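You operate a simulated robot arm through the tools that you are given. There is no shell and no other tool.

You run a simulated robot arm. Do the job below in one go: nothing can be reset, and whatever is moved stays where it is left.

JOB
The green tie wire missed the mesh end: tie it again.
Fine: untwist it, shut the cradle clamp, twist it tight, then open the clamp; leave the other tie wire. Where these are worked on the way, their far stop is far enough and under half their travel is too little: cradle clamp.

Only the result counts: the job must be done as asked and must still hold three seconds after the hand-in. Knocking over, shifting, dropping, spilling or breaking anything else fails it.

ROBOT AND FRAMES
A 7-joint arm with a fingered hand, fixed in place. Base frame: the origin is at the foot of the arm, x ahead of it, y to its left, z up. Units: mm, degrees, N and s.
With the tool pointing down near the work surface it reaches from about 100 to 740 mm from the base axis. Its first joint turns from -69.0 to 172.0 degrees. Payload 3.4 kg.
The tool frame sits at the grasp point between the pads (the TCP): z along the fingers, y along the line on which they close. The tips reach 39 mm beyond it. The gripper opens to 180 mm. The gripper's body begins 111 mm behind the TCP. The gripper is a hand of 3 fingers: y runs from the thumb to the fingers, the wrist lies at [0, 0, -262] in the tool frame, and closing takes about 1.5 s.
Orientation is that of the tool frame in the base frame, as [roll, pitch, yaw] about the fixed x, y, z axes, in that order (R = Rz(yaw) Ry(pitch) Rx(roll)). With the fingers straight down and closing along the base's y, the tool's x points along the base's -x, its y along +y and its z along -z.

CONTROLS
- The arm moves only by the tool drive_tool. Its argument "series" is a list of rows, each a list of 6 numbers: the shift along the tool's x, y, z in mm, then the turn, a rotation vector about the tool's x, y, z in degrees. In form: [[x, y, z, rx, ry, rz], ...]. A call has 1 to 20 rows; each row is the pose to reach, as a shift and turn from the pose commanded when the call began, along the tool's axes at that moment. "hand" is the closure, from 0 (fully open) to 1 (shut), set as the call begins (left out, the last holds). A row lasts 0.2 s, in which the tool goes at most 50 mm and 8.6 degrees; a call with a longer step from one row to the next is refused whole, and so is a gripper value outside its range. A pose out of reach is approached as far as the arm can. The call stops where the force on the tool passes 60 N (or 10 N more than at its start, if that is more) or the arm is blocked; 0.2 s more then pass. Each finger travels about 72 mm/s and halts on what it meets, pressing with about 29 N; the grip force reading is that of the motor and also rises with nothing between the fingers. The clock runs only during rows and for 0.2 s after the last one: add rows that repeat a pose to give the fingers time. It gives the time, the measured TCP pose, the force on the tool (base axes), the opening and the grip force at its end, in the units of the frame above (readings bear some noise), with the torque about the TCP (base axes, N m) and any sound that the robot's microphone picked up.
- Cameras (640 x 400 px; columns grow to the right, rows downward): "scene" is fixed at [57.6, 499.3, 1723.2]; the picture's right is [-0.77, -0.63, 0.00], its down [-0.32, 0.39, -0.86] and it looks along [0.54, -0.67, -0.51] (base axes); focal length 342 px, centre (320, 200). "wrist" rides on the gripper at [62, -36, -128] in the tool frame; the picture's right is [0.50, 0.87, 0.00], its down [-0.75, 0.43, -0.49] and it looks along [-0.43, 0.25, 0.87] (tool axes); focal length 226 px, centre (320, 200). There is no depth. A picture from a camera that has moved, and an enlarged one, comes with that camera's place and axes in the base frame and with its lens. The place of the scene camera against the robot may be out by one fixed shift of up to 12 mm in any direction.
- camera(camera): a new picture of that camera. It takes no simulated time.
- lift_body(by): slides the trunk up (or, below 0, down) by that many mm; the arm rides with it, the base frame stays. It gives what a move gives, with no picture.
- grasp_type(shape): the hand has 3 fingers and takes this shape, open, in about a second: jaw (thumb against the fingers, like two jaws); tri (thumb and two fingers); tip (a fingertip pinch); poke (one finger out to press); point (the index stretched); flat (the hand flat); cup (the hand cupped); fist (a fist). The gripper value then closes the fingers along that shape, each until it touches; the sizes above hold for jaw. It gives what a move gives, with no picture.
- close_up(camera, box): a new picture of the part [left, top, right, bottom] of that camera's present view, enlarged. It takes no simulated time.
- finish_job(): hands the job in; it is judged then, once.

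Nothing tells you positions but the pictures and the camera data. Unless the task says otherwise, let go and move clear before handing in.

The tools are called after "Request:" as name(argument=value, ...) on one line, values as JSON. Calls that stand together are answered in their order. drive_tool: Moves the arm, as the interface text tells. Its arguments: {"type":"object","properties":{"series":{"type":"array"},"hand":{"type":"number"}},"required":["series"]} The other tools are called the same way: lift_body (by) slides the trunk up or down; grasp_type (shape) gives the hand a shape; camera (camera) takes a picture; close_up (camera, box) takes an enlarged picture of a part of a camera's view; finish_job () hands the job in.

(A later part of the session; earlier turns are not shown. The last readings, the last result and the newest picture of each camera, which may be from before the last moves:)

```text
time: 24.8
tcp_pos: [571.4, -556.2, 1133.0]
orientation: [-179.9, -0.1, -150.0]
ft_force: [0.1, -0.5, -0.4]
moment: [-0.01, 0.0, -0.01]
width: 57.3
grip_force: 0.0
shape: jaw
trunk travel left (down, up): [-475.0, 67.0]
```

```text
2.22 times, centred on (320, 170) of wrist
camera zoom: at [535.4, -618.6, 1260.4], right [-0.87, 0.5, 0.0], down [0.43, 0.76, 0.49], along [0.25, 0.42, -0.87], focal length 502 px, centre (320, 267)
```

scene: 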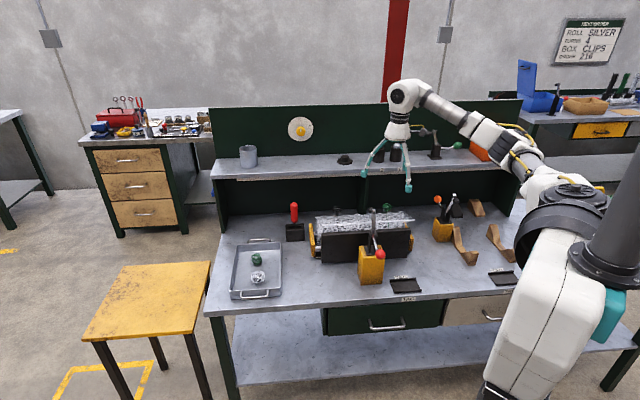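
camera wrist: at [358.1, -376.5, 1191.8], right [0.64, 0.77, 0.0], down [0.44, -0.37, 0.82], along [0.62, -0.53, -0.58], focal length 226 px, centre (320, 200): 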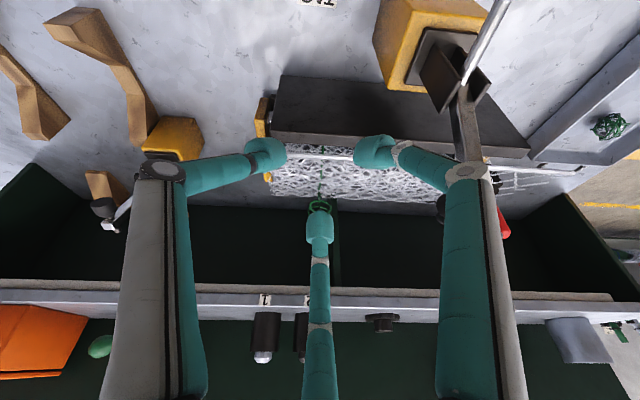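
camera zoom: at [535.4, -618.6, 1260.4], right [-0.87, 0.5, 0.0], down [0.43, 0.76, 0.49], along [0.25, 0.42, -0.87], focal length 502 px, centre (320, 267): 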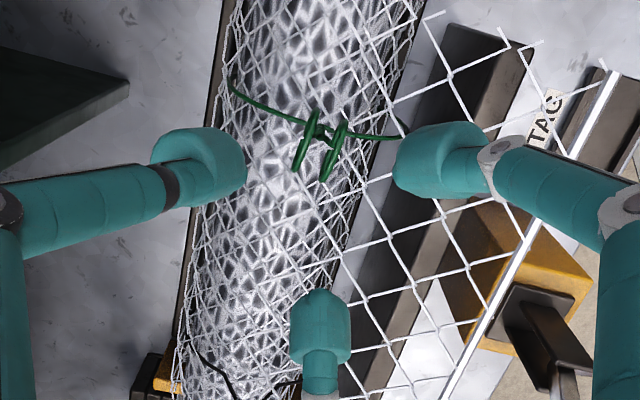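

The loops are centred under the hand at (571, -556). I'll descend and grip again.

Request:
drive_tool(series=[[0, 0, 25, 0, 0, 0], [0, 0, 50, 0, 0, 0], [0, 0, 70, 0, 0, 0], [0, 0, 85, 0, 0, 0], [0, 0, 97, 0, 0, 0], [0, 0, 97, 0, 0, 0]], hand=0.68)

Request:
drive_tool(series=[[0, 0, 0, 0, 0, 0], [0, 0, 0, 0, 0, 0], [0, 0, 0, 0, 0, 0], [0, 0, 0, 0, 0, 0], [0, 0, 0, 0, 0, 0], [0, 0, 0, 0, 0, 0]], hand=1)

Request:
drive_tool(series=[[0, 0, 0, 0, 0, 5], [0, 0, 0, 0, 0, 10], [0, 0, 0, 0, 0, 15], [0, 0, 0, 0, 0, 20], [0, 0, 0, 0, 0, 25], [0, 0, 0, 0, 0, 30], [0, 0, 0, 0, 0, 35], [0, 0, 0, 0, 0, 40], [0, 0, 0, 0, 0, 45], [0, 0, 0, 0, 0, 50], [0, 0, 0, 0, 0, 55], [0, 0, 0, 0, 0, 60]])

Request:
close_up(camera="wrist", box=[220, 100, 420, 280])

Request:
close_up(camera="scene", box=[370, 195, 410, 220])

```text
time: 26.2
tcp_pos: [570.7, -556.3, 1035.5]
orientation: [-179.9, 0.0, -150.0]
ft_force: [-1.2, -0.8, 0.5]
moment: [-0.03, 0.01, 0.0]
width: 57.5
grip_force: 0.1
shape: jaw
trunk travel left (down, up): [-475.0, 67.0]
```

```text
time: 27.6
tcp_pos: [572.1, -555.8, 1034.8]
orientation: [-179.9, 0.0, -149.9]
ft_force: [9.6, -2.6, -0.1]
moment: [-0.23, -0.06, 0.03]
width: 13.2
grip_force: 29.4
shape: jaw
trunk travel left (down, up): [-475.0, 67.0]
```

```text
time: 30.2
tcp_pos: [571.6, -558.0, 1035.4]
orientation: [-179.9, 0.1, 149.8]
ft_force: [12.2, -13.7, 8.4]
moment: [-0.32, -0.1, 0.07]
width: 13.0
grip_force: 28.4
shape: jaw
trunk travel left (down, up): [-475.0, 67.0]
```

```text
2.22 times, centred on (320, 190) of wrist
camera zoom: at [499.7, -557.4, 1162.4], right [0.0, 1.0, 0.0], down [0.87, 0.0, 0.49], along [0.49, 0.0, -0.87], focal length 502 px, centre (320, 222)
```

zoom: 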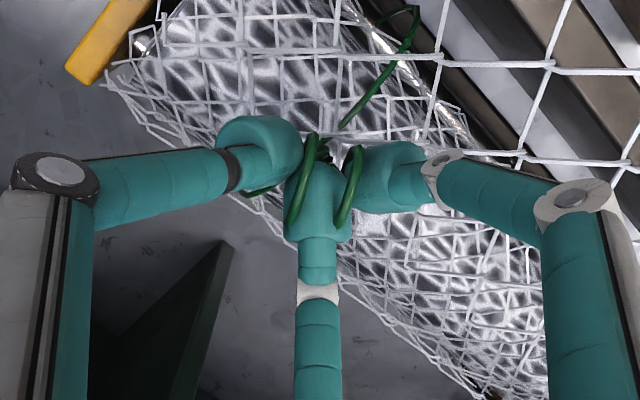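

```text
16.00 times, centred on (390, 208) of scene
camera zoom: at [57.6, 499.3, 1723.2], right [-0.77, -0.63, 0.0], down [-0.32, 0.39, -0.86], along [0.54, -0.67, -0.51], focal length 5476 px, centre (-800, 80)
```

zoom: 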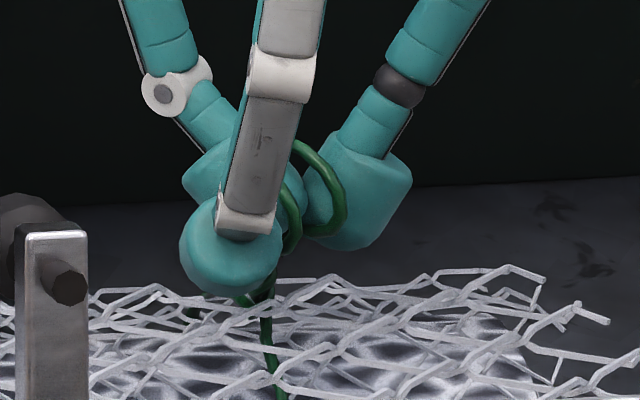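

The finger now sits between the loops and they turn with the hand. I'll keep turning clockwise.

Request:
drive_tool(series=[[0, 0, 0, 0, 0, 6], [0, 0, 0, 0, 0, 12], [0, 0, 0, 0, 0, 18], [0, 0, 0, 0, 0, 24], [0, 0, 0, 0, 0, 30], [0, 0, 0, 0, 0, 36], [0, 0, 0, 0, 0, 42], [0, 0, 0, 0, 0, 48], [0, 0, 0, 0, 0, 54], [0, 0, 0, 0, 0, 60], [0, 0, 0, 0, 0, 66], [0, 0, 0, 0, 0, 72], [0, 0, 0, 0, 0, 78], [0, 0, 0, 0, 0, 84], [0, 0, 0, 0, 0, 90]])

Request:
close_up(camera="wrist", box=[220, 100, 420, 280])

Request:
close_up(camera="scene", box=[370, 195, 410, 220])

```text
time: 33.4
tcp_pos: [572.7, -558.5, 1033.4]
orientation: [-179.6, -0.4, 66.8]
ft_force: [4.2, 32.4, -20.3]
moment: [1.02, 0.08, -0.05]
width: 2.6
grip_force: 29.2
shape: jaw
out of reach, approached as far as the arm can: row 11, 14, 15
trunk travel left (down, up): [-475.0, 67.0]
```

```text
2.22 times, centred on (320, 190) of wrist
camera zoom: at [563.8, -488.1, 1161.8], right [0.99, 0.12, 0.0], down [0.11, -0.87, 0.48], along [0.06, -0.48, -0.88], focal length 502 px, centre (320, 222)
```

zoom: 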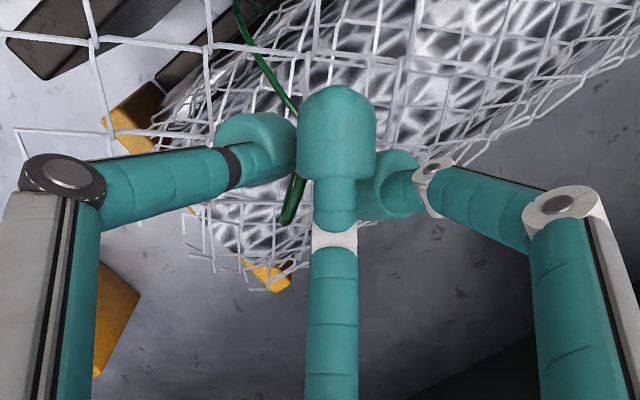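

```text
16.00 times, centred on (390, 208) of scene
camera zoom: at [57.6, 499.3, 1723.2], right [-0.77, -0.63, 0.0], down [-0.32, 0.39, -0.86], along [0.54, -0.67, -0.51], focal length 5476 px, centre (-800, 80)
```

zoom: 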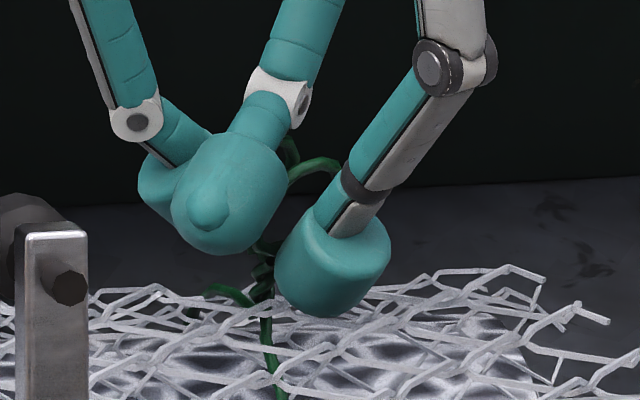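

The wrist reached its limit near yaw 67, and the fingers worked in between the loops. I'll release and see where the loops stand.

Request:
drive_tool(series=[[0, 0, 0, 0, 0, 0], [0, 0, 0, 0, 0, 0], [0, 0, 0, 0, 0, 0], [0, 0, 0, 0, 0, 0], [0, 0, 0, 0, 0, 0]], hand=0.68)

Request:
close_up(camera="wrist", box=[220, 100, 420, 280])

Request:
close_up(camera="scene", box=[370, 195, 410, 220])

```text
time: 34.6
tcp_pos: [568.7, -563.0, 1037.3]
orientation: [179.9, 0.0, 66.5]
ft_force: [0.1, -0.9, 0.5]
moment: [-0.01, 0.0, 0.02]
width: 57.6
grip_force: 0.0
shape: jaw
trunk travel left (down, up): [-475.0, 67.0]
```

```text
2.22 times, centred on (320, 190) of wrist
camera zoom: at [561.0, -491.1, 1164.6], right [0.99, 0.12, 0.0], down [0.1, -0.86, 0.49], along [0.06, -0.49, -0.87], focal length 502 px, centre (320, 222)
```

zoom: 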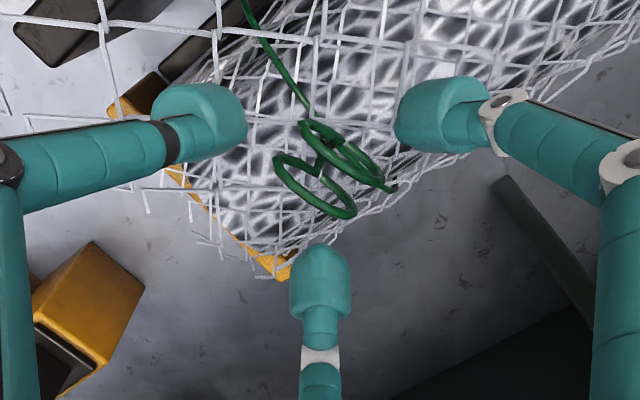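

```text
16.00 times, centred on (390, 208) of scene
camera zoom: at [57.6, 499.3, 1723.2], right [-0.77, -0.63, 0.0], down [-0.32, 0.39, -0.86], along [0.54, -0.67, -0.51], focal length 5476 px, centre (-800, 80)
```

zoom: 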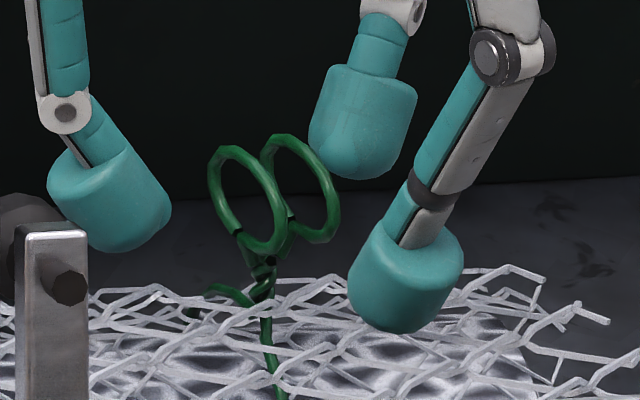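

The loops are now at about -29° azimuth, so they turned about 64° clockwise and the fingers slipped for the rest. I'll raise the hand and try the fingertip-pinch shape, which may hold the loop pair better.

Request:
drive_tool(series=[[0, 0, -20, 0, 0, 0], [0, 0, -45, 0, 0, 0], [0, 0, -70, 0, 0, 0], [0, 0, -100, 0, 0, 0], [0, 0, -130, 0, 0, 0], [0, 0, -130, 0, 0, 0]])

Request:
grasp_type(shape="tip")

Request:
camera(camera="wrist")

Request:
close_up(camera="scene", box=[340, 80, 460, 220])

```text
time: 36.0
tcp_pos: [599.3, -601.4, 1156.1]
orientation: [-180.0, -0.3, 66.6]
ft_force: [-0.3, 0.1, 1.3]
moment: [-0.01, -0.02, 0.02]
width: 57.5
grip_force: 0.0
shape: jaw
out of reach, approached as far as the arm can: row 1, 2, 3, 4, 5, 6
trunk travel left (down, up): [-475.0, 67.0]
```

```text
time: 36.9
tcp_pos: [600.2, -600.5, 1155.7]
orientation: [180.0, -0.3, 66.8]
ft_force: [-0.4, 0.0, 0.2]
moment: [-0.02, -0.02, 0.01]
width: 179.8
grip_force: 0.1
shape: tip
trunk travel left (down, up): [-475.0, 67.0]
```

```text
taken
camera wrist: at [591.8, -529.2, 1283.9], right [0.99, 0.12, 0.0], down [0.1, -0.87, 0.49], along [0.06, -0.49, -0.87], focal length 226 px, centre (320, 200)
```

wrist: 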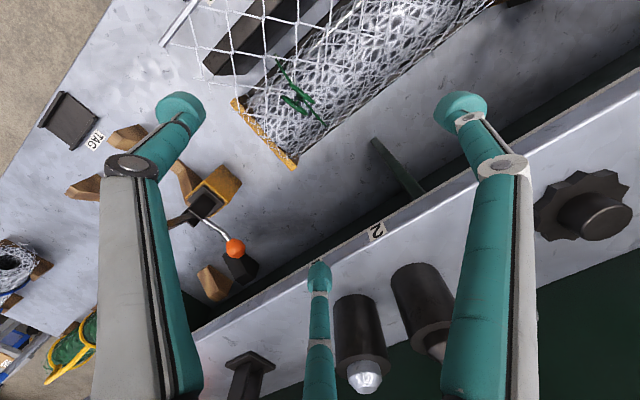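

```text
2.86 times, centred on (400, 150) of scene
camera zoom: at [57.6, 499.3, 1723.2], right [-0.77, -0.63, 0.0], down [-0.32, 0.39, -0.86], along [0.54, -0.67, -0.51], focal length 978 px, centre (91, 343)
```

zoom: 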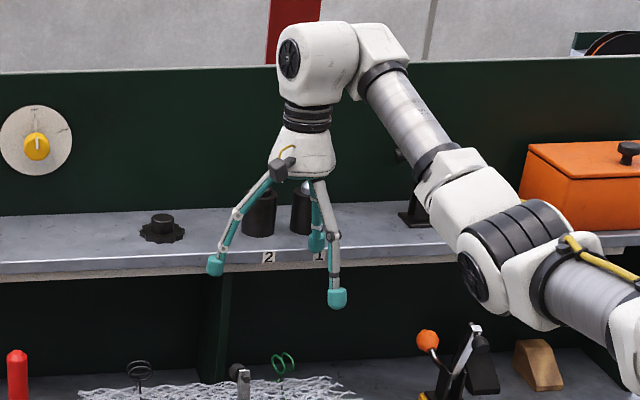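

The pinch shape looks the same when open, and the wrist limit let the arm drift toward the shelf. I'll close the hand partly and back away from the shelf while unwinding the yaw.

Request:
drive_tool(series=[[4, -20, 0, 0, 0, 0], [8, -40, 0, 0, 0, 0], [9, -49, 0, 0, 0, -6], [9, -49, 0, 0, 0, -14], [9, -49, 0, 0, 0, -22], [9, -49, 0, 0, 0, -30], [9, -49, 0, 0, 0, -38], [9, -49, 0, 0, 0, -46], [9, -49, 0, 0, 0, -54], [9, -49, 0, 0, 0, -62], [9, -49, 0, 0, 0, -70], [9, -49, 0, 0, 0, -78], [9, -49, 0, 0, 0, -78]], hand=0.7)

Request:
camera(camera="wrist")

Request:
close_up(camera="scene", box=[340, 80, 460, 220])

```text
time: 39.7
tcp_pos: [557.8, -572.9, 1156.3]
orientation: [179.7, 0.0, 144.8]
ft_force: [0.0, 0.1, 0.3]
moment: [-0.03, -0.02, -0.01]
width: 54.3
grip_force: 0.0
shape: tip
out of reach, approached as far as the arm can: row 1, 2, 3
trunk travel left (down, up): [-475.0, 67.0]
```

```text
taken
camera wrist: at [485.7, -566.3, 1283.7], right [0.09, 1.0, 0.0], down [0.87, -0.08, 0.49], along [0.49, -0.04, -0.87], focal length 226 px, centre (320, 200)
```

wrist: 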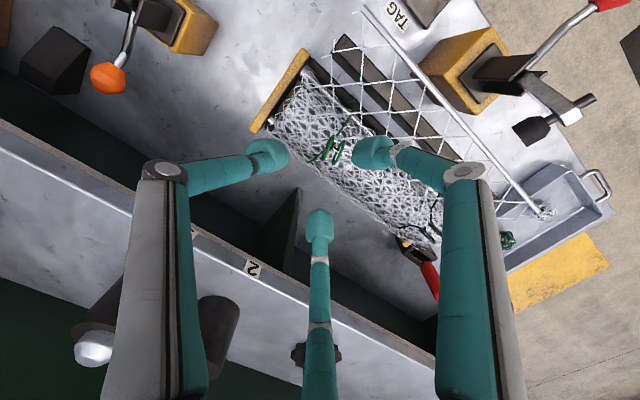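

```text
2.86 times, centred on (400, 150) of scene
camera zoom: at [57.6, 499.3, 1723.2], right [-0.77, -0.63, 0.0], down [-0.32, 0.39, -0.86], along [0.54, -0.67, -0.51], focal length 978 px, centre (91, 343)
```

zoom: 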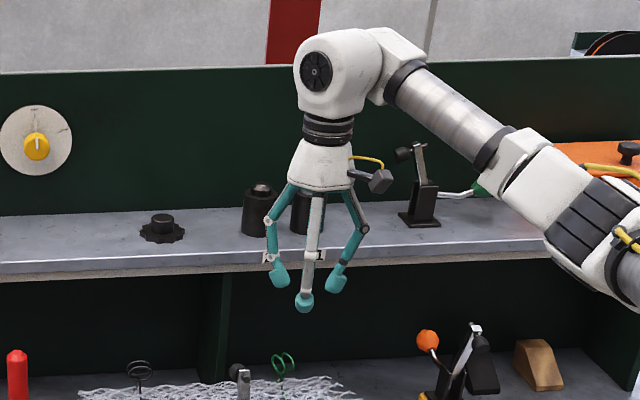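

Both shapes converge the same way. Rounded fingertips need one finger in line with the loops' long axis, and my earlier grips were about 30° off that, which is why they slipped. I'll recentre over the tie and test the counter-clockwise wrist range, which gives a long clockwise stroke.

Request:
drive_tool(series=[[-1, 10, 0, 0, 0, 0], [-1.4, 20.6, 0, 0, 0, -8], [-1.4, 20.6, 0, 0, 0, -16], [-1.4, 20.6, 0, 0, 0, -24], [-1.4, 20.6, 0, 0, 0, -32], [-1.4, 20.6, 0, 0, 0, -40], [-1.4, 20.6, 0, 0, 0, -48], [-1.4, 20.6, 0, 0, 0, -56], [-1.4, 20.6, 0, 0, 0, -64], [-1.4, 20.6, 0, 0, 0, -72], [-1.4, 20.6, 0, 0, 0, -80], [-1.4, 20.6, 0, 0, 0, -88], [-1.4, 20.6, 0, 0, 0, -96], [-1.4, 20.6, 0, 0, 0, -96]])

Request:
camera(camera="wrist")

```text
time: 42.7
tcp_pos: [569.9, -556.4, 1157.4]
orientation: [180.0, 0.2, -119.3]
ft_force: [0.2, 0.3, 0.6]
moment: [0.0, -0.01, -0.05]
width: 54.6
grip_force: 0.1
shape: tip
trunk travel left (down, up): [-475.0, 67.0]
```

```text
taken
camera wrist: at [571.2, -629.4, 1283.8], right [-1.0, -0.01, 0.0], down [-0.01, 0.87, 0.5], along [0.0, 0.5, -0.87], focal length 226 px, centre (320, 200)
```

wrist: 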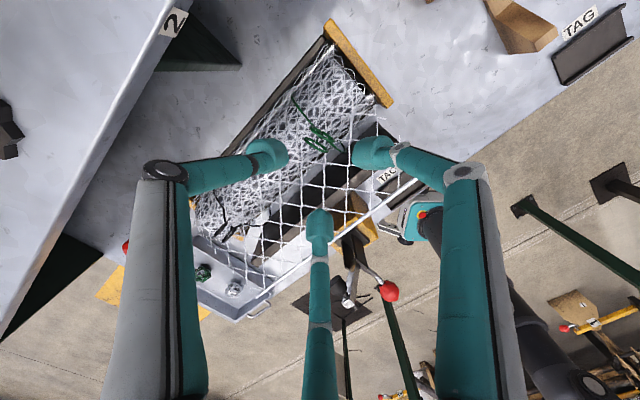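

Request:
close_up(camera="wrist", box=[270, 80, 370, 180])

Request:
close_up(camera="scene", box=[370, 195, 410, 220])

```text
4.00 times, centred on (320, 130) of wrist
camera zoom: at [571.2, -629.4, 1283.8], right [-1.0, -0.01, 0.0], down [-0.01, 0.87, 0.5], along [0.0, 0.5, -0.87], focal length 904 px, centre (320, 480)
```

zoom: 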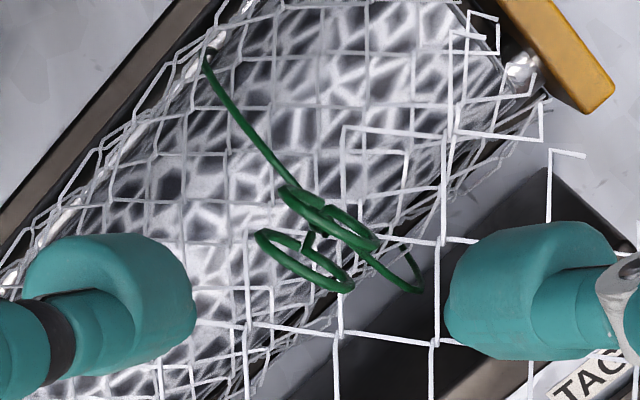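

```text
16.00 times, centred on (390, 208) of scene
camera zoom: at [57.6, 499.3, 1723.2], right [-0.77, -0.63, 0.0], down [-0.32, 0.39, -0.86], along [0.54, -0.67, -0.51], focal length 5476 px, centre (-800, 80)
```

zoom: 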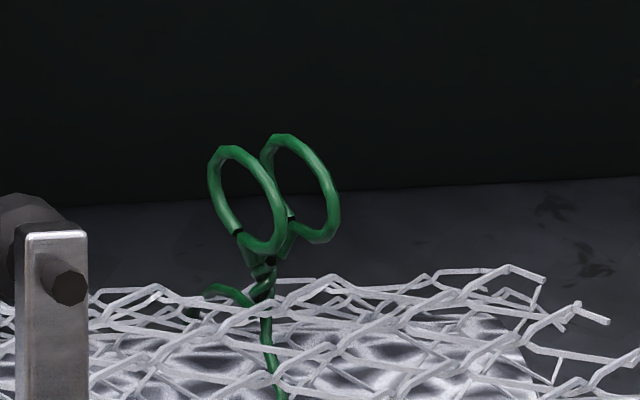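

The wrist reaches yaw -119, where the thumb line matches the loops' long axis (about 151°). I'll go back to the jaw shape, recentre, and descend.

Request:
grasp_type(shape="jaw")

Request:
drive_tool(series=[[-1.2, -2.1, 0, 0, 0, 0], [-1.2, -2.1, 0, 0, 0, 0], [-1.2, -2.1, 0, 0, 0, 0], [-1.2, -2.1, 10, 0, 0, 0], [-1.2, -2.1, 35, 0, 0, 0], [-1.2, -2.1, 60, 0, 0, 0], [-1.2, -2.1, 85, 0, 0, 0], [-1.2, -2.1, 105, 0, 0, 0], [-1.2, -2.1, 120, 0, 0, 0], [-1.2, -2.1, 122, 0, 0, 0], [-1.2, -2.1, 122, 0, 0, 0]], hand=0.66)

Request:
close_up(camera="wrist", box=[220, 100, 420, 280])

```text
time: 43.6
tcp_pos: [570.3, -557.0, 1156.2]
orientation: [-180.0, 0.2, -119.5]
ft_force: [0.1, -0.6, 0.2]
moment: [-0.01, 0.01, -0.02]
width: 179.8
grip_force: 0.1
shape: jaw
trunk travel left (down, up): [-475.0, 67.0]
```

```text
time: 46.0
tcp_pos: [575.0, -556.5, 1032.3]
orientation: [180.0, 0.3, -119.4]
ft_force: [0.9, -0.4, 1.0]
moment: [0.09, 0.02, 0.03]
width: 61.5
grip_force: 0.1
shape: jaw
trunk travel left (down, up): [-475.0, 67.0]
```

```text
2.22 times, centred on (320, 190) of wrist
camera zoom: at [574.2, -629.0, 1161.2], right [-1.0, -0.01, 0.0], down [-0.01, 0.87, 0.5], along [0.0, 0.5, -0.87], focal length 502 px, centre (320, 222)
```

zoom: 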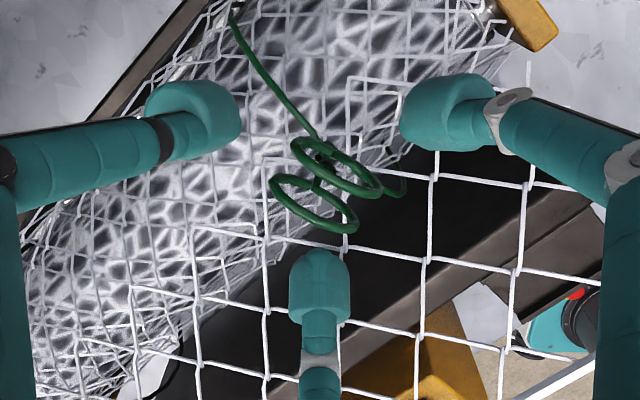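

The loops lie along the thumb line as planned. I'll make a small centring shift and close.

Request:
drive_tool(series=[[2.2, 1.4, 0, 0, 0, 0], [2.2, 1.4, 0, 0, 0, 0], [2.2, 1.4, 0, 0, 0, 0], [2.2, 1.4, 0, 0, 0, 0], [2.2, 1.4, 0, 0, 0, 0], [2.2, 1.4, 0, 0, 0, 0], [2.2, 1.4, 0, 0, 0, 0]], hand=1)

Request:
close_up(camera="wrist", box=[220, 100, 420, 280])

Request:
close_up(camera="scene", box=[370, 195, 410, 220])

```text
time: 47.6
tcp_pos: [570.7, -558.0, 1034.8]
orientation: [-179.9, 0.3, -119.4]
ft_force: [2.4, -6.1, 8.1]
moment: [-0.44, -0.14, 0.0]
width: 14.1
grip_force: 28.9
shape: jaw
trunk travel left (down, up): [-475.0, 67.0]
```

```text
2.22 times, centred on (320, 190) of wrist
camera zoom: at [571.5, -630.9, 1161.7], right [-1.0, -0.01, 0.0], down [-0.01, 0.87, 0.5], along [0.0, 0.5, -0.87], focal length 502 px, centre (320, 222)
```

zoom: 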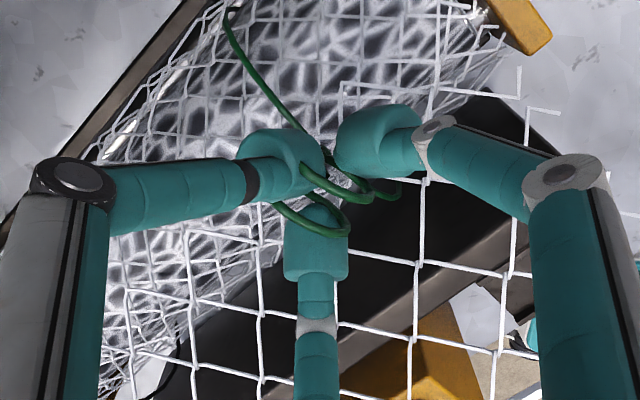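

```text
16.00 times, centred on (390, 208) of scene
camera zoom: at [57.6, 499.3, 1723.2], right [-0.77, -0.63, 0.0], down [-0.32, 0.39, -0.86], along [0.54, -0.67, -0.51], focal length 5476 px, centre (-800, 80)
```

zoom: 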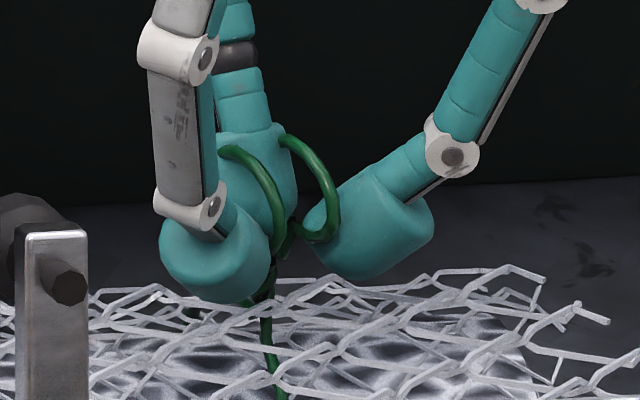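

Request:
drive_tool(series=[[0, 0, 0, 0, 0, 5], [0, 0, 0, 0, 0, 10], [0, 0, 0, 0, 0, 15], [0, 0, 0, 0, 0, 20], [0, 0, 0, 0, 0, 25], [0, 0, 0, 0, 0, 30], [0, 0, 0, 0, 0, 35], [0, 0, 0, 0, 0, 40], [0, 0, 0, 0, 0, 45], [0, 0, 0, 0, 0, 50]])

Request:
close_up(camera="wrist", box=[220, 100, 420, 280])

Request:
close_up(camera="scene", box=[370, 195, 410, 220])

```text
time: 49.8
tcp_pos: [570.5, -557.2, 1034.0]
orientation: [179.8, 0.2, -169.5]
ft_force: [-0.7, -5.3, 8.3]
moment: [-0.43, 0.09, 0.06]
width: 14.1
grip_force: 29.2
shape: jaw
trunk travel left (down, up): [-475.0, 67.0]
```

```text
2.22 times, centred on (320, 190) of wrist
camera zoom: at [515.5, -604.7, 1161.7], right [-0.65, 0.76, 0.0], down [0.66, 0.56, 0.5], along [0.38, 0.32, -0.87], focal length 502 px, centre (320, 222)
```

zoom: 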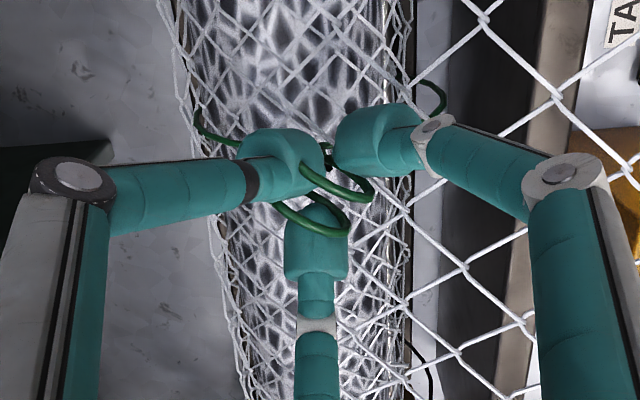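

```text
16.00 times, centred on (390, 208) of scene
camera zoom: at [57.6, 499.3, 1723.2], right [-0.77, -0.63, 0.0], down [-0.32, 0.39, -0.86], along [0.54, -0.67, -0.51], focal length 5476 px, centre (-800, 80)
```

zoom: 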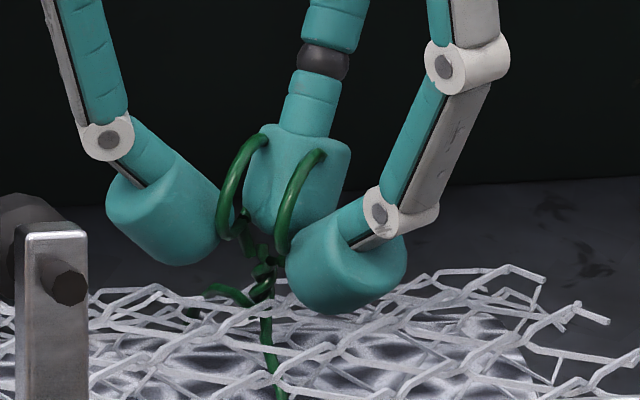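

The loops now stay locked to the fingers and turn with the hand. I'll continue clockwise up to just short of the wrist limit.

Request:
drive_tool(series=[[0, 0, 0, 0, 0, 6], [0, 0, 0, 0, 0, 12], [0, 0, 0, 0, 0, 18], [0, 0, 0, 0, 0, 24], [0, 0, 0, 0, 0, 30], [0, 0, 0, 0, 0, 36], [0, 0, 0, 0, 0, 42], [0, 0, 0, 0, 0, 48], [0, 0, 0, 0, 0, 54], [0, 0, 0, 0, 0, 60], [0, 0, 0, 0, 0, 66], [0, 0, 0, 0, 0, 72], [0, 0, 0, 0, 0, 78], [0, 0, 0, 0, 0, 84], [0, 0, 0, 0, 0, 90], [0, 0, 0, 0, 0, 96], [0, 0, 0, 0, 0, 102], [0, 0, 0, 0, 0, 108]])

Request:
close_up(camera="wrist", box=[220, 100, 420, 280])

Request:
close_up(camera="scene", box=[370, 195, 410, 220])

```text
time: 53.6
tcp_pos: [568.7, -556.4, 1033.6]
orientation: [-179.8, -0.2, 82.7]
ft_force: [-7.0, 0.4, 10.6]
moment: [0.14, 0.44, 0.09]
width: 12.9
grip_force: 29.6
shape: jaw
trunk travel left (down, up): [-475.0, 67.0]
```

```text
2.22 times, centred on (320, 190) of wrist
camera zoom: at [541.6, -489.9, 1161.3], right [0.92, 0.38, 0.0], down [0.34, -0.81, 0.49], along [0.19, -0.45, -0.87], focal length 502 px, centre (320, 222)
```

zoom: 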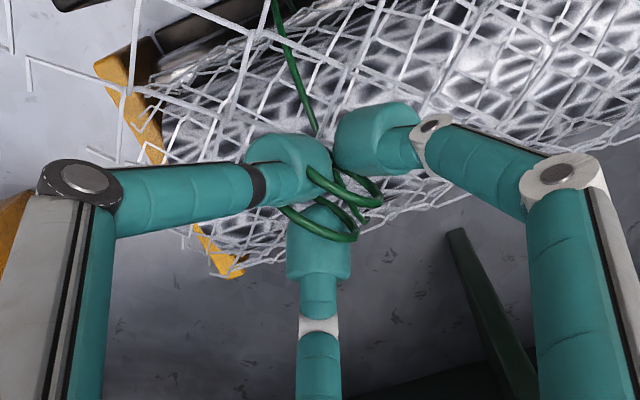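

```text
16.00 times, centred on (390, 208) of scene
camera zoom: at [57.6, 499.3, 1723.2], right [-0.77, -0.63, 0.0], down [-0.32, 0.39, -0.86], along [0.54, -0.67, -0.51], focal length 5476 px, centre (-800, 80)
```

zoom: 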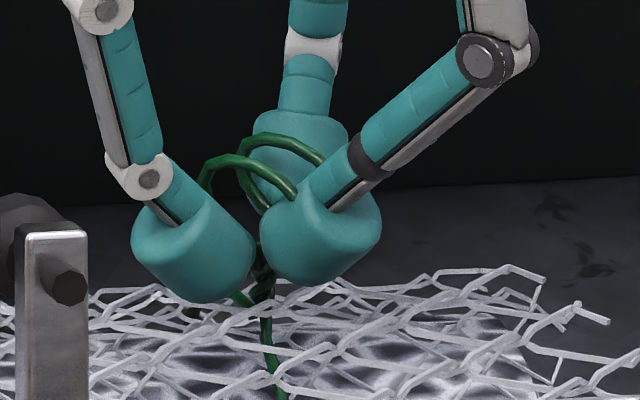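

Loops followed through about 158°. I'll release and check whether the helix is opening up.

Request:
drive_tool(series=[[0, 0, 0, 0, 0, 0], [0, 0, 0, 0, 0, 0], [0, 0, 0, 0, 0, 0], [0, 0, 0, 0, 0, 0], [0, 0, 0, 0, 0, 0]], hand=0.66)

Request:
close_up(camera="wrist", box=[220, 100, 420, 280])

Request:
close_up(camera="scene", box=[370, 195, 410, 220])

```text
time: 54.8
tcp_pos: [570.9, -555.0, 1033.9]
orientation: [179.9, -0.1, 82.6]
ft_force: [0.9, -1.5, 1.7]
moment: [-0.06, 0.05, 0.04]
width: 60.0
grip_force: 0.1
shape: jaw
trunk travel left (down, up): [-475.0, 67.0]
```

```text
2.22 times, centred on (320, 190) of wrist
camera zoom: at [543.2, -490.6, 1162.4], right [0.92, 0.38, 0.0], down [0.33, -0.81, 0.49], along [0.19, -0.45, -0.87], focal length 502 px, centre (320, 222)
```

zoom: 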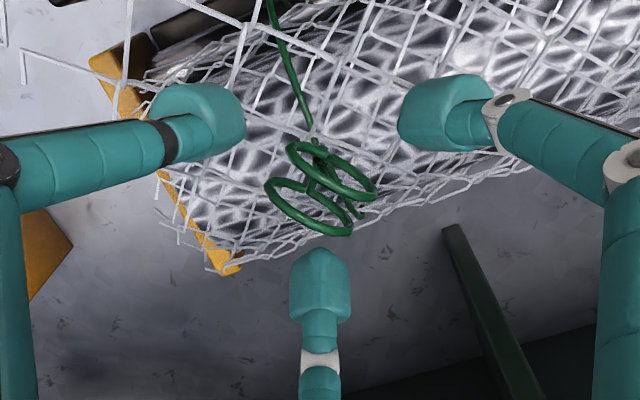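

```text
16.00 times, centred on (390, 208) of scene
camera zoom: at [57.6, 499.3, 1723.2], right [-0.77, -0.63, 0.0], down [-0.32, 0.39, -0.86], along [0.54, -0.67, -0.51], focal length 5476 px, centre (-800, 80)
```

zoom: 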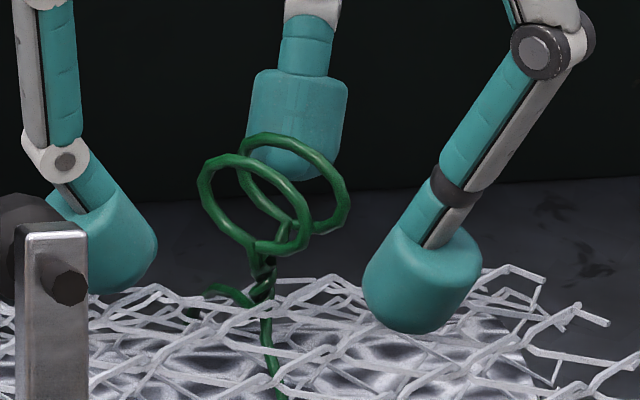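

To compare the helix with the earlier view, I'll go back to the same oblique viewpoint on the robot side.

Request:
drive_tool(series=[[0, 0, -15, 0, 0, 0], [0, 0, -35, 0, 0, -5], [0, 0, -55, 0, 0, -12], [0, 0, -75, 0, 0, -19], [0, 0, -97, 0, 0, -27.4], [0, 0, -97, 0, 0, -27.4]])

Request:
drive_tool(series=[[28, -16, 0, 0, 0, 0], [56, -32, 0, 0, 0, 0], [84, -48, 0, 0, 0, 0], [112, -64, 0, 0, 0, 0], [138, -79, 0, 0, 0, 0], [138, -79, 5, -2.5, -4.33, 0], [138, -79, 10, -5, -8.66, 0], [138, -79, 15, -7.5, -13, 0], [138, -79, 20, -10, -17.3, 0], [138, -79, 25, -12.5, -21.65, 0], [138, -79, 25, -12.5, -21.65, 0]])

Request:
close_up(camera="wrist", box=[314, 189, 326, 201])

Request:
close_up(camera="wrist", box=[304, 185, 336, 215])

```text
time: 56.2
tcp_pos: [569.9, -557.0, 1131.6]
orientation: [179.8, -0.2, 110.0]
ft_force: [0.4, -0.8, 0.2]
moment: [-0.04, 0.01, 0.03]
width: 60.8
grip_force: 0.0
shape: jaw
trunk travel left (down, up): [-475.0, 67.0]
```

```text
time: 58.6
tcp_pos: [450.2, -455.4, 1105.6]
orientation: [166.6, 21.4, 107.4]
ft_force: [-0.1, 0.8, -0.4]
moment: [0.01, 0.01, 0.01]
width: 60.9
grip_force: 0.1
shape: jaw
trunk travel left (down, up): [-475.0, 67.0]
```

```text
16.00 times, centred on (320, 195) of wrist
camera zoom: at [357.9, -378.3, 1191.0], right [0.64, 0.77, 0.0], down [0.44, -0.38, 0.81], along [0.63, -0.52, -0.58], focal length 3617 px, centre (320, 280)
```

zoom: 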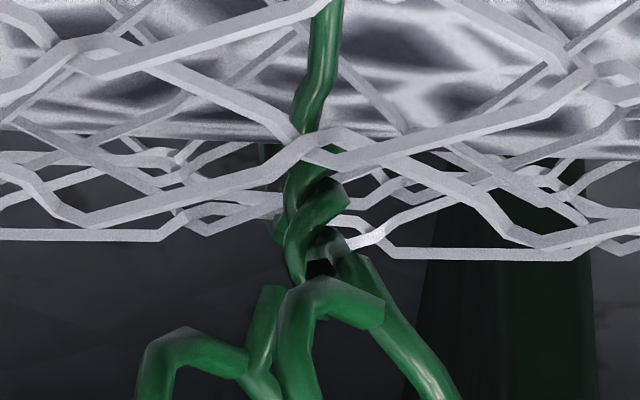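

```text
13.33 times, centred on (320, 200) of wrist
camera zoom: at [357.9, -378.3, 1191.0], right [0.64, 0.77, 0.0], down [0.44, -0.38, 0.81], along [0.63, -0.52, -0.58], focal length 3014 px, centre (320, 200)
```

zoom: 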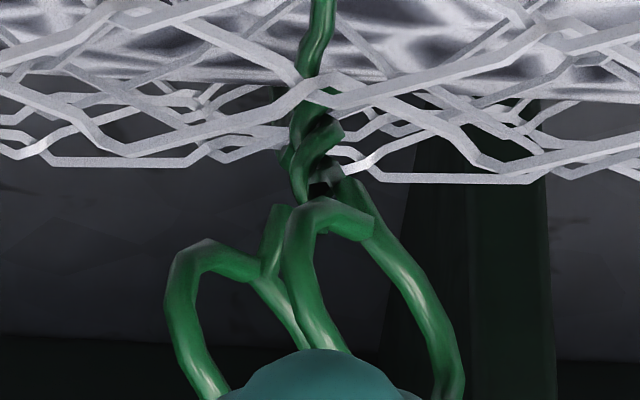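

The lower helix looks unchanged, and the torque stayed low throughout the clockwise turn. That is consistent with loosening, since tightening should resist more. I'll go back over the tie, rewind the wrist counter-clockwise as far as it goes, and do another clockwise stroke.

Request:
drive_tool(series=[[0, 0, 0, 2.5, 4.33, 0], [0, 0, 0, 5, 8.66, 0], [0, 0, 0, 7.5, 13, 0], [0, 0, 0, 10, 17.3, 0], [0, 0, 0, 12.5, 21.65, 0], [-27, 15.4, 9, 12.5, 21.65, 0], [-54, 30.8, 18, 12.5, 21.65, 0], [-81, 46.2, 27, 12.5, 21.65, 0], [-108, 61.6, 36, 12.5, 21.65, 0], [-134.2, 76.9, 44.5, 12.5, 21.65, 0], [-134.2, 76.9, 44.5, 12.5, 21.65, 0]])

Request:
drive_tool(series=[[0, 0, 0, 0, 0, -8], [0, 0, 0, 0, 0, -16], [0, 0, 0, 0, 0, -24], [0, 0, 0, 0, 0, -32], [0, 0, 0, 0, 0, -40], [0, 0, 0, 0, 0, -48], [0, 0, 0, 0, 0, -56], [0, 0, 0, 0, 0, -64], [0, 0, 0, 0, 0, -72], [0, 0, 0, 0, 0, -80], [0, 0, 0, 0, 0, -88], [0, 0, 0, 0, 0, -96], [0, 0, 0, 0, 0, -104], [0, 0, 0, 0, 0, -112], [0, 0, 0, 0, 0, -120], [0, 0, 0, 0, 0, -128], [0, 0, 0, 0, 0, -136], [0, 0, 0, 0, 0, -144], [0, 0, 0, 0, 0, -152], [0, 0, 0, 0, 0, -152]])

Request:
camera(camera="wrist")

```text
time: 61.0
tcp_pos: [570.0, -557.0, 1132.9]
orientation: [179.8, 0.0, 110.0]
ft_force: [-0.6, 0.8, 0.7]
moment: [0.02, -0.01, -0.01]
width: 61.0
grip_force: 0.0
shape: jaw
trunk travel left (down, up): [-475.0, 67.0]
```

```text
time: 65.2
tcp_pos: [571.1, -557.2, 1130.2]
orientation: [-179.9, 0.2, -98.0]
ft_force: [-0.5, 0.2, -0.3]
moment: [0.04, 0.01, 0.0]
width: 60.7
grip_force: 0.0
shape: jaw
trunk travel left (down, up): [-475.0, 67.0]
```

```text
taken
camera wrist: at [597.7, -624.9, 1258.8], right [-0.93, -0.38, 0.0], down [-0.33, 0.81, 0.49], along [-0.18, 0.46, -0.87], focal length 226 px, centre (320, 200)
```

wrist: 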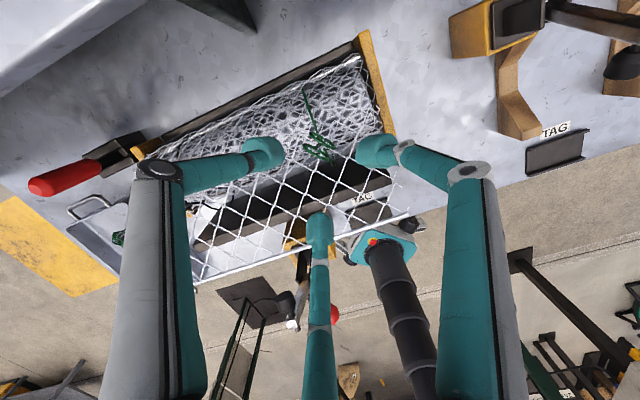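

The wrist reaches yaw -98, so a full 180° clockwise stroke is available. I'll check the alignment and descend.

Request:
drive_tool(series=[[0, 0, 25, 0, 0, 0], [0, 0, 50, 0, 0, 0], [0, 0, 70, 0, 0, 0], [0, 0, 85, 0, 0, 0], [0, 0, 96, 0, 0, 0], [0, 0, 96, 0, 0, 0]], hand=0.66)

Request:
close_up(camera="wrist", box=[220, 100, 420, 280])

```text
time: 66.6
tcp_pos: [570.7, -557.7, 1035.5]
orientation: [-179.9, 0.2, -98.0]
ft_force: [0.9, 0.5, 2.9]
moment: [0.06, 0.03, -0.01]
width: 60.7
grip_force: 0.1
shape: jaw
trunk travel left (down, up): [-475.0, 67.0]
```

```text
2.22 times, centred on (320, 190) of wrist
camera zoom: at [598.3, -624.7, 1163.3], right [-0.93, -0.37, 0.0], down [-0.33, 0.81, 0.49], along [-0.18, 0.46, -0.87], focal length 502 px, centre (320, 222)
```

zoom: 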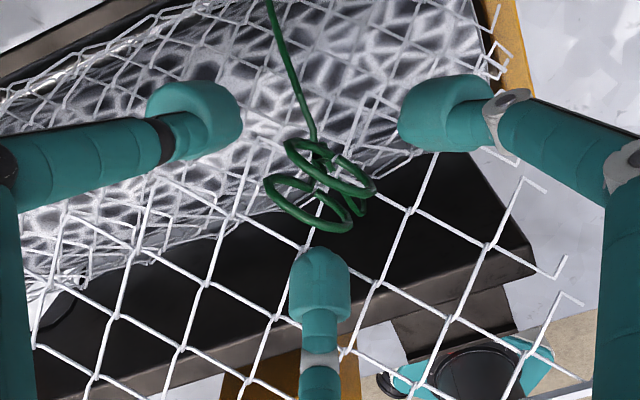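

Request:
drive_tool(series=[[0, 0, 0, 0, 0, 0], [0, 0, 0, 0, 0, 0], [0, 0, 0, 0, 0, 0], [0, 0, 0, 0, 0, 0], [0, 0, 0, 0, 0, 0], [0, 0, 0, 0, 0, 0], [0, 0, 0, 0, 0, 0]], hand=1)

Request:
drive_tool(series=[[0, 0, 0, 0, 0, 6], [0, 0, 0, 0, 0, 12], [0, 0, 0, 0, 0, 18], [0, 0, 0, 0, 0, 24], [0, 0, 0, 0, 0, 30], [0, 0, 0, 0, 0, 36], [0, 0, 0, 0, 0, 42], [0, 0, 0, 0, 0, 48], [0, 0, 0, 0, 0, 54], [0, 0, 0, 0, 0, 60], [0, 0, 0, 0, 0, 66], [0, 0, 0, 0, 0, 72], [0, 0, 0, 0, 0, 78], [0, 0, 0, 0, 0, 84], [0, 0, 0, 0, 0, 90]])

Request:
close_up(camera="wrist", box=[220, 100, 420, 280])

```text
time: 68.2
tcp_pos: [570.5, -557.7, 1036.0]
orientation: [-179.9, 0.1, -98.0]
ft_force: [1.2, -5.2, 3.2]
moment: [-0.32, -0.16, 0.02]
width: 13.8
grip_force: 29.0
shape: jaw
trunk travel left (down, up): [-475.0, 67.0]
```

```text
time: 71.4
tcp_pos: [570.8, -556.9, 1034.5]
orientation: [179.8, 0.2, 172.0]
ft_force: [1.0, -3.5, 5.3]
moment: [-0.31, 0.1, 0.09]
width: 13.6
grip_force: 29.2
shape: jaw
trunk travel left (down, up): [-475.0, 67.0]
```

```text
2.22 times, centred on (320, 190) of wrist
camera zoom: at [503.7, -584.5, 1162.9], right [-0.37, 0.93, 0.0], down [0.81, 0.32, 0.5], along [0.46, 0.19, -0.87], focal length 502 px, centre (320, 222)
```

zoom: 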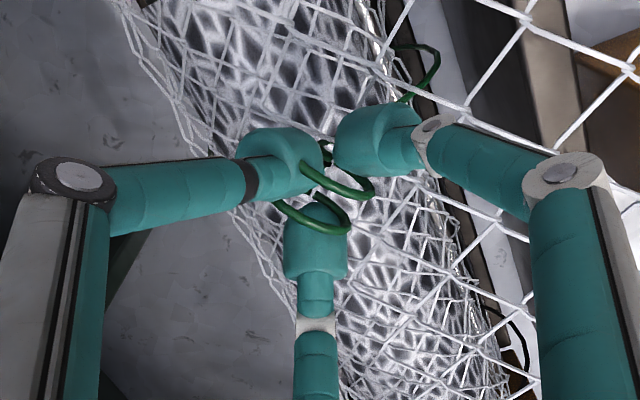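

The loops are still locked to the fingers with steady torque. I'll finish this stroke.

Request:
drive_tool(series=[[0, 0, 0, 0, 0, 6], [0, 0, 0, 0, 0, 12], [0, 0, 0, 0, 0, 18], [0, 0, 0, 0, 0, 24], [0, 0, 0, 0, 0, 30], [0, 0, 0, 0, 0, 36], [0, 0, 0, 0, 0, 42], [0, 0, 0, 0, 0, 48], [0, 0, 0, 0, 0, 54], [0, 0, 0, 0, 0, 60], [0, 0, 0, 0, 0, 66], [0, 0, 0, 0, 0, 72], [0, 0, 0, 0, 0, 78], [0, 0, 0, 0, 0, 84], [0, 0, 0, 0, 0, 90]])

Request:
close_up(camera="wrist", box=[220, 100, 420, 280])

Request:
close_up(camera="scene", box=[370, 195, 410, 220])

```text
time: 74.6
tcp_pos: [564.2, -567.5, 1034.4]
orientation: [-178.5, 3.2, 83.9]
ft_force: [-24.3, -55.4, -3.2]
moment: [0.16, 0.65, 1.71]
width: 0.2
grip_force: 29.5
shape: jaw
trunk travel left (down, up): [-475.0, 67.0]
stopped in row 15: the force on the tool passed its limit at 70 N (the readings are from after the stop); the commanded pose is now the measured one
```

```text
2.22 times, centred on (320, 190) of wrist
camera zoom: at [539.8, -494.3, 1158.8], right [0.91, 0.4, -0.05], down [0.37, -0.77, 0.52], along [0.17, -0.5, -0.85], focal length 502 px, centre (320, 222)
```

zoom: 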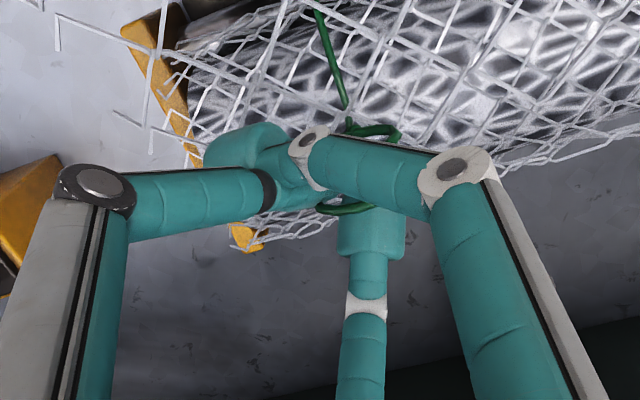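

```text
16.00 times, centred on (390, 208) of scene
camera zoom: at [57.6, 499.3, 1723.2], right [-0.77, -0.63, 0.0], down [-0.32, 0.39, -0.86], along [0.54, -0.67, -0.51], focal length 5476 px, centre (-800, 80)
```

zoom: 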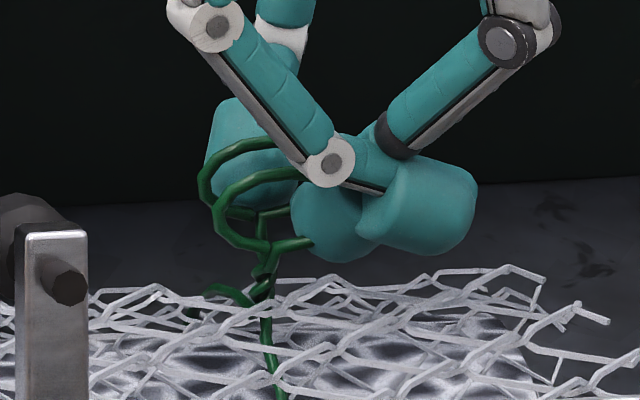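

The loops hit a hard stop near the end of that stroke: torque jumped to 1.7 N m and the fingers were pushed aside. I'll release immediately and look.

Request:
drive_tool(series=[[0, 0, 0, 0, 0, -3], [0, 0, 0, 0, 0, -6], [0, 0, 0, 0, 0, -6], [0, 0, 0, 0, 0, -6], [0, 0, 0, 0, 0, -6]], hand=0.62)

Request:
close_up(camera="wrist", box=[220, 100, 420, 280])

Request:
close_up(camera="scene", box=[370, 195, 410, 220])

```text
time: 75.1
tcp_pos: [577.0, -543.2, 1047.9]
orientation: [-179.2, 3.7, 90.7]
ft_force: [0.0, 1.3, 1.1]
moment: [-0.14, 0.04, -0.03]
width: 67.8
grip_force: 0.0
shape: jaw
trunk travel left (down, up): [-475.0, 67.0]
stopped in row 2: the force on the tool passed its limit at 71 N (the readings are from after the stop); the commanded pose is now the measured one
```

```text
2.22 times, centred on (320, 190) of wrist
camera zoom: at [541.4, -473.6, 1170.9], right [0.86, 0.51, -0.04], down [0.45, -0.72, 0.53], along [0.24, -0.48, -0.84], focal length 502 px, centre (320, 222)
```

zoom: 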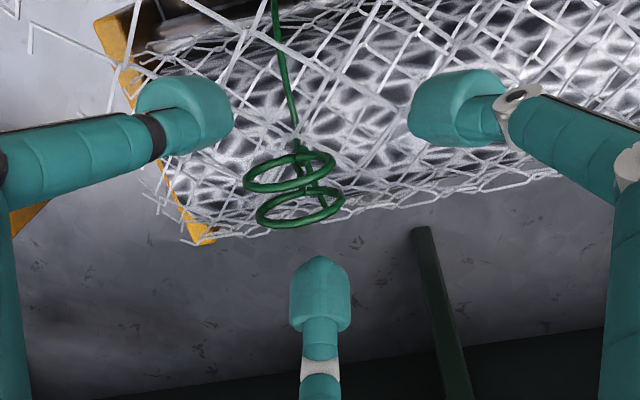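

```text
16.00 times, centred on (390, 208) of scene
camera zoom: at [57.6, 499.3, 1723.2], right [-0.77, -0.63, 0.0], down [-0.32, 0.39, -0.86], along [0.54, -0.67, -0.51], focal length 5476 px, centre (-800, 80)
```

zoom: 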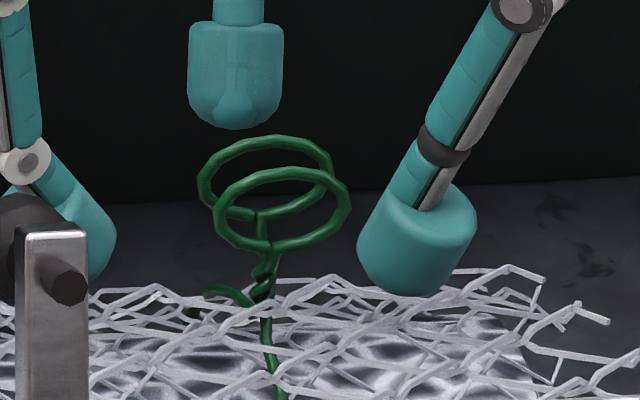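

The tie itself looks intact. It has turned about 320° clockwise from its start up to a hard stop. Because it began tied and still moved freely 30° the other way, this stop must be the fully untwisted end. I'll lift off, straighten the hand, and go to the clamp.

Request:
drive_tool(series=[[0, 0, -15, -0.4, 1.8, 0], [0, 0, -35, -0.8, 3.7, 0], [0, 0, -55, -0.8, 3.7, 0], [0, 0, -75, -0.8, 3.7, 0], [0, 0, -90, -0.8, 3.7, 0], [0, 0, -90, -0.8, 3.7, 0]])

```text
time: 75.5
tcp_pos: [543.4, -471.5, 1094.1]
orientation: [179.2, 6.7, 89.8]
ft_force: [0.9, -0.9, 0.5]
moment: [0.04, 0.17, -0.01]
width: 68.7
grip_force: 0.0
shape: jaw
trunk travel left (down, up): [-475.0, 67.0]
stopped in row 1: the arm was blocked; the commanded pose is now the measured one
```

The arm stopped as blocked and shifted more than I asked. I'll look at the whole scene before moving again.

Request:
camera(camera="scene")

Request:
camera(camera="wrist")

Request:
close_up(camera="scene", box=[320, 60, 560, 240])

```text
taken
```

scene: 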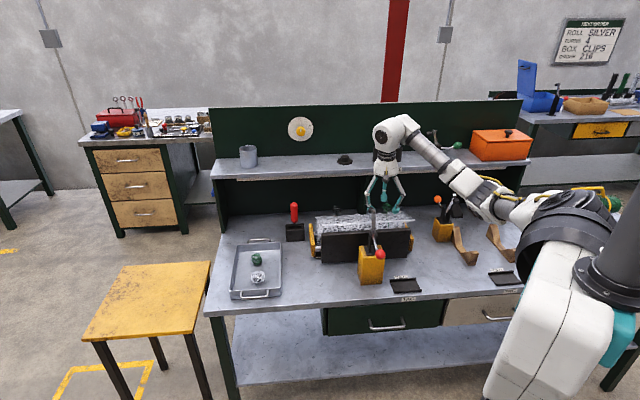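

```text
taken
camera wrist: at [506.6, -393.3, 1213.4], right [0.87, 0.49, -0.05], down [0.42, -0.69, 0.58], along [0.25, -0.53, -0.81], focal length 226 px, centre (320, 200)
```

wrist: 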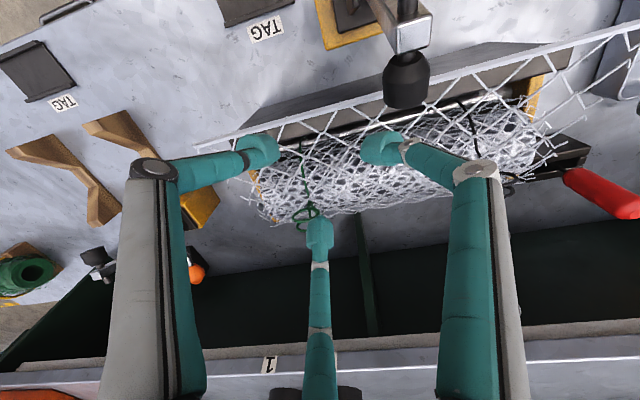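

```text
2.22 times, centred on (440, 150) of scene
camera zoom: at [57.6, 499.3, 1723.2], right [-0.77, -0.63, 0.0], down [-0.32, 0.39, -0.86], along [0.54, -0.67, -0.51], focal length 761 px, centre (53, 311)
```

zoom: 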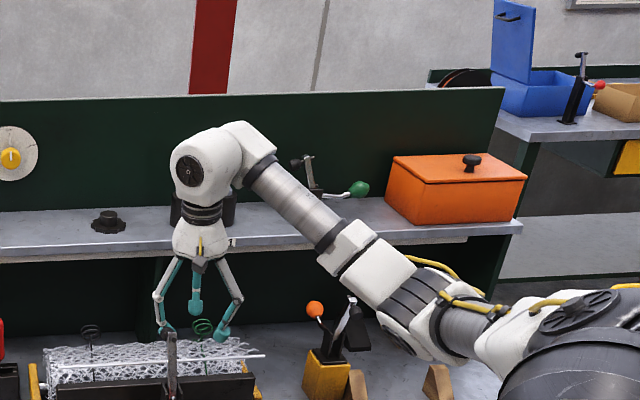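

Request:
close_up(camera="scene", box=[410, 170, 530, 300])

Request:
close_up(camera="scene", box=[280, 180, 440, 300])

```text
3.08 times, centred on (470, 235) of scene
camera zoom: at [57.6, 499.3, 1723.2], right [-0.77, -0.63, 0.0], down [-0.32, 0.39, -0.86], along [0.54, -0.67, -0.51], focal length 1053 px, centre (-142, 92)
```

zoom: 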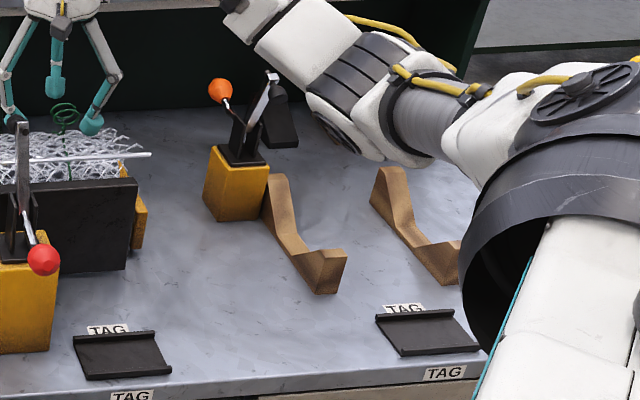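

```text
3.33 times, centred on (360, 240) of scene
camera zoom: at [57.6, 499.3, 1723.2], right [-0.77, -0.63, 0.0], down [-0.32, 0.39, -0.86], along [0.54, -0.67, -0.51], focal length 1141 px, centre (187, 67)
```

zoom: 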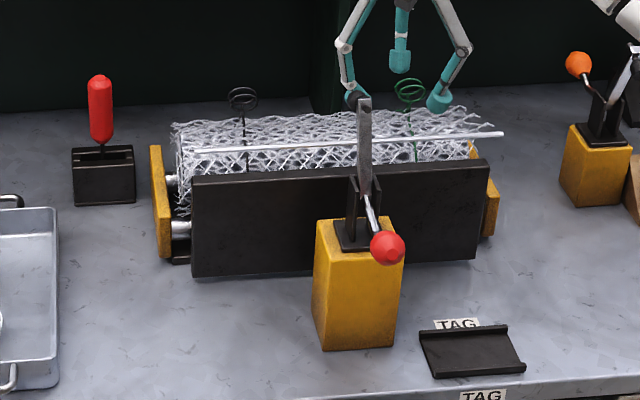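

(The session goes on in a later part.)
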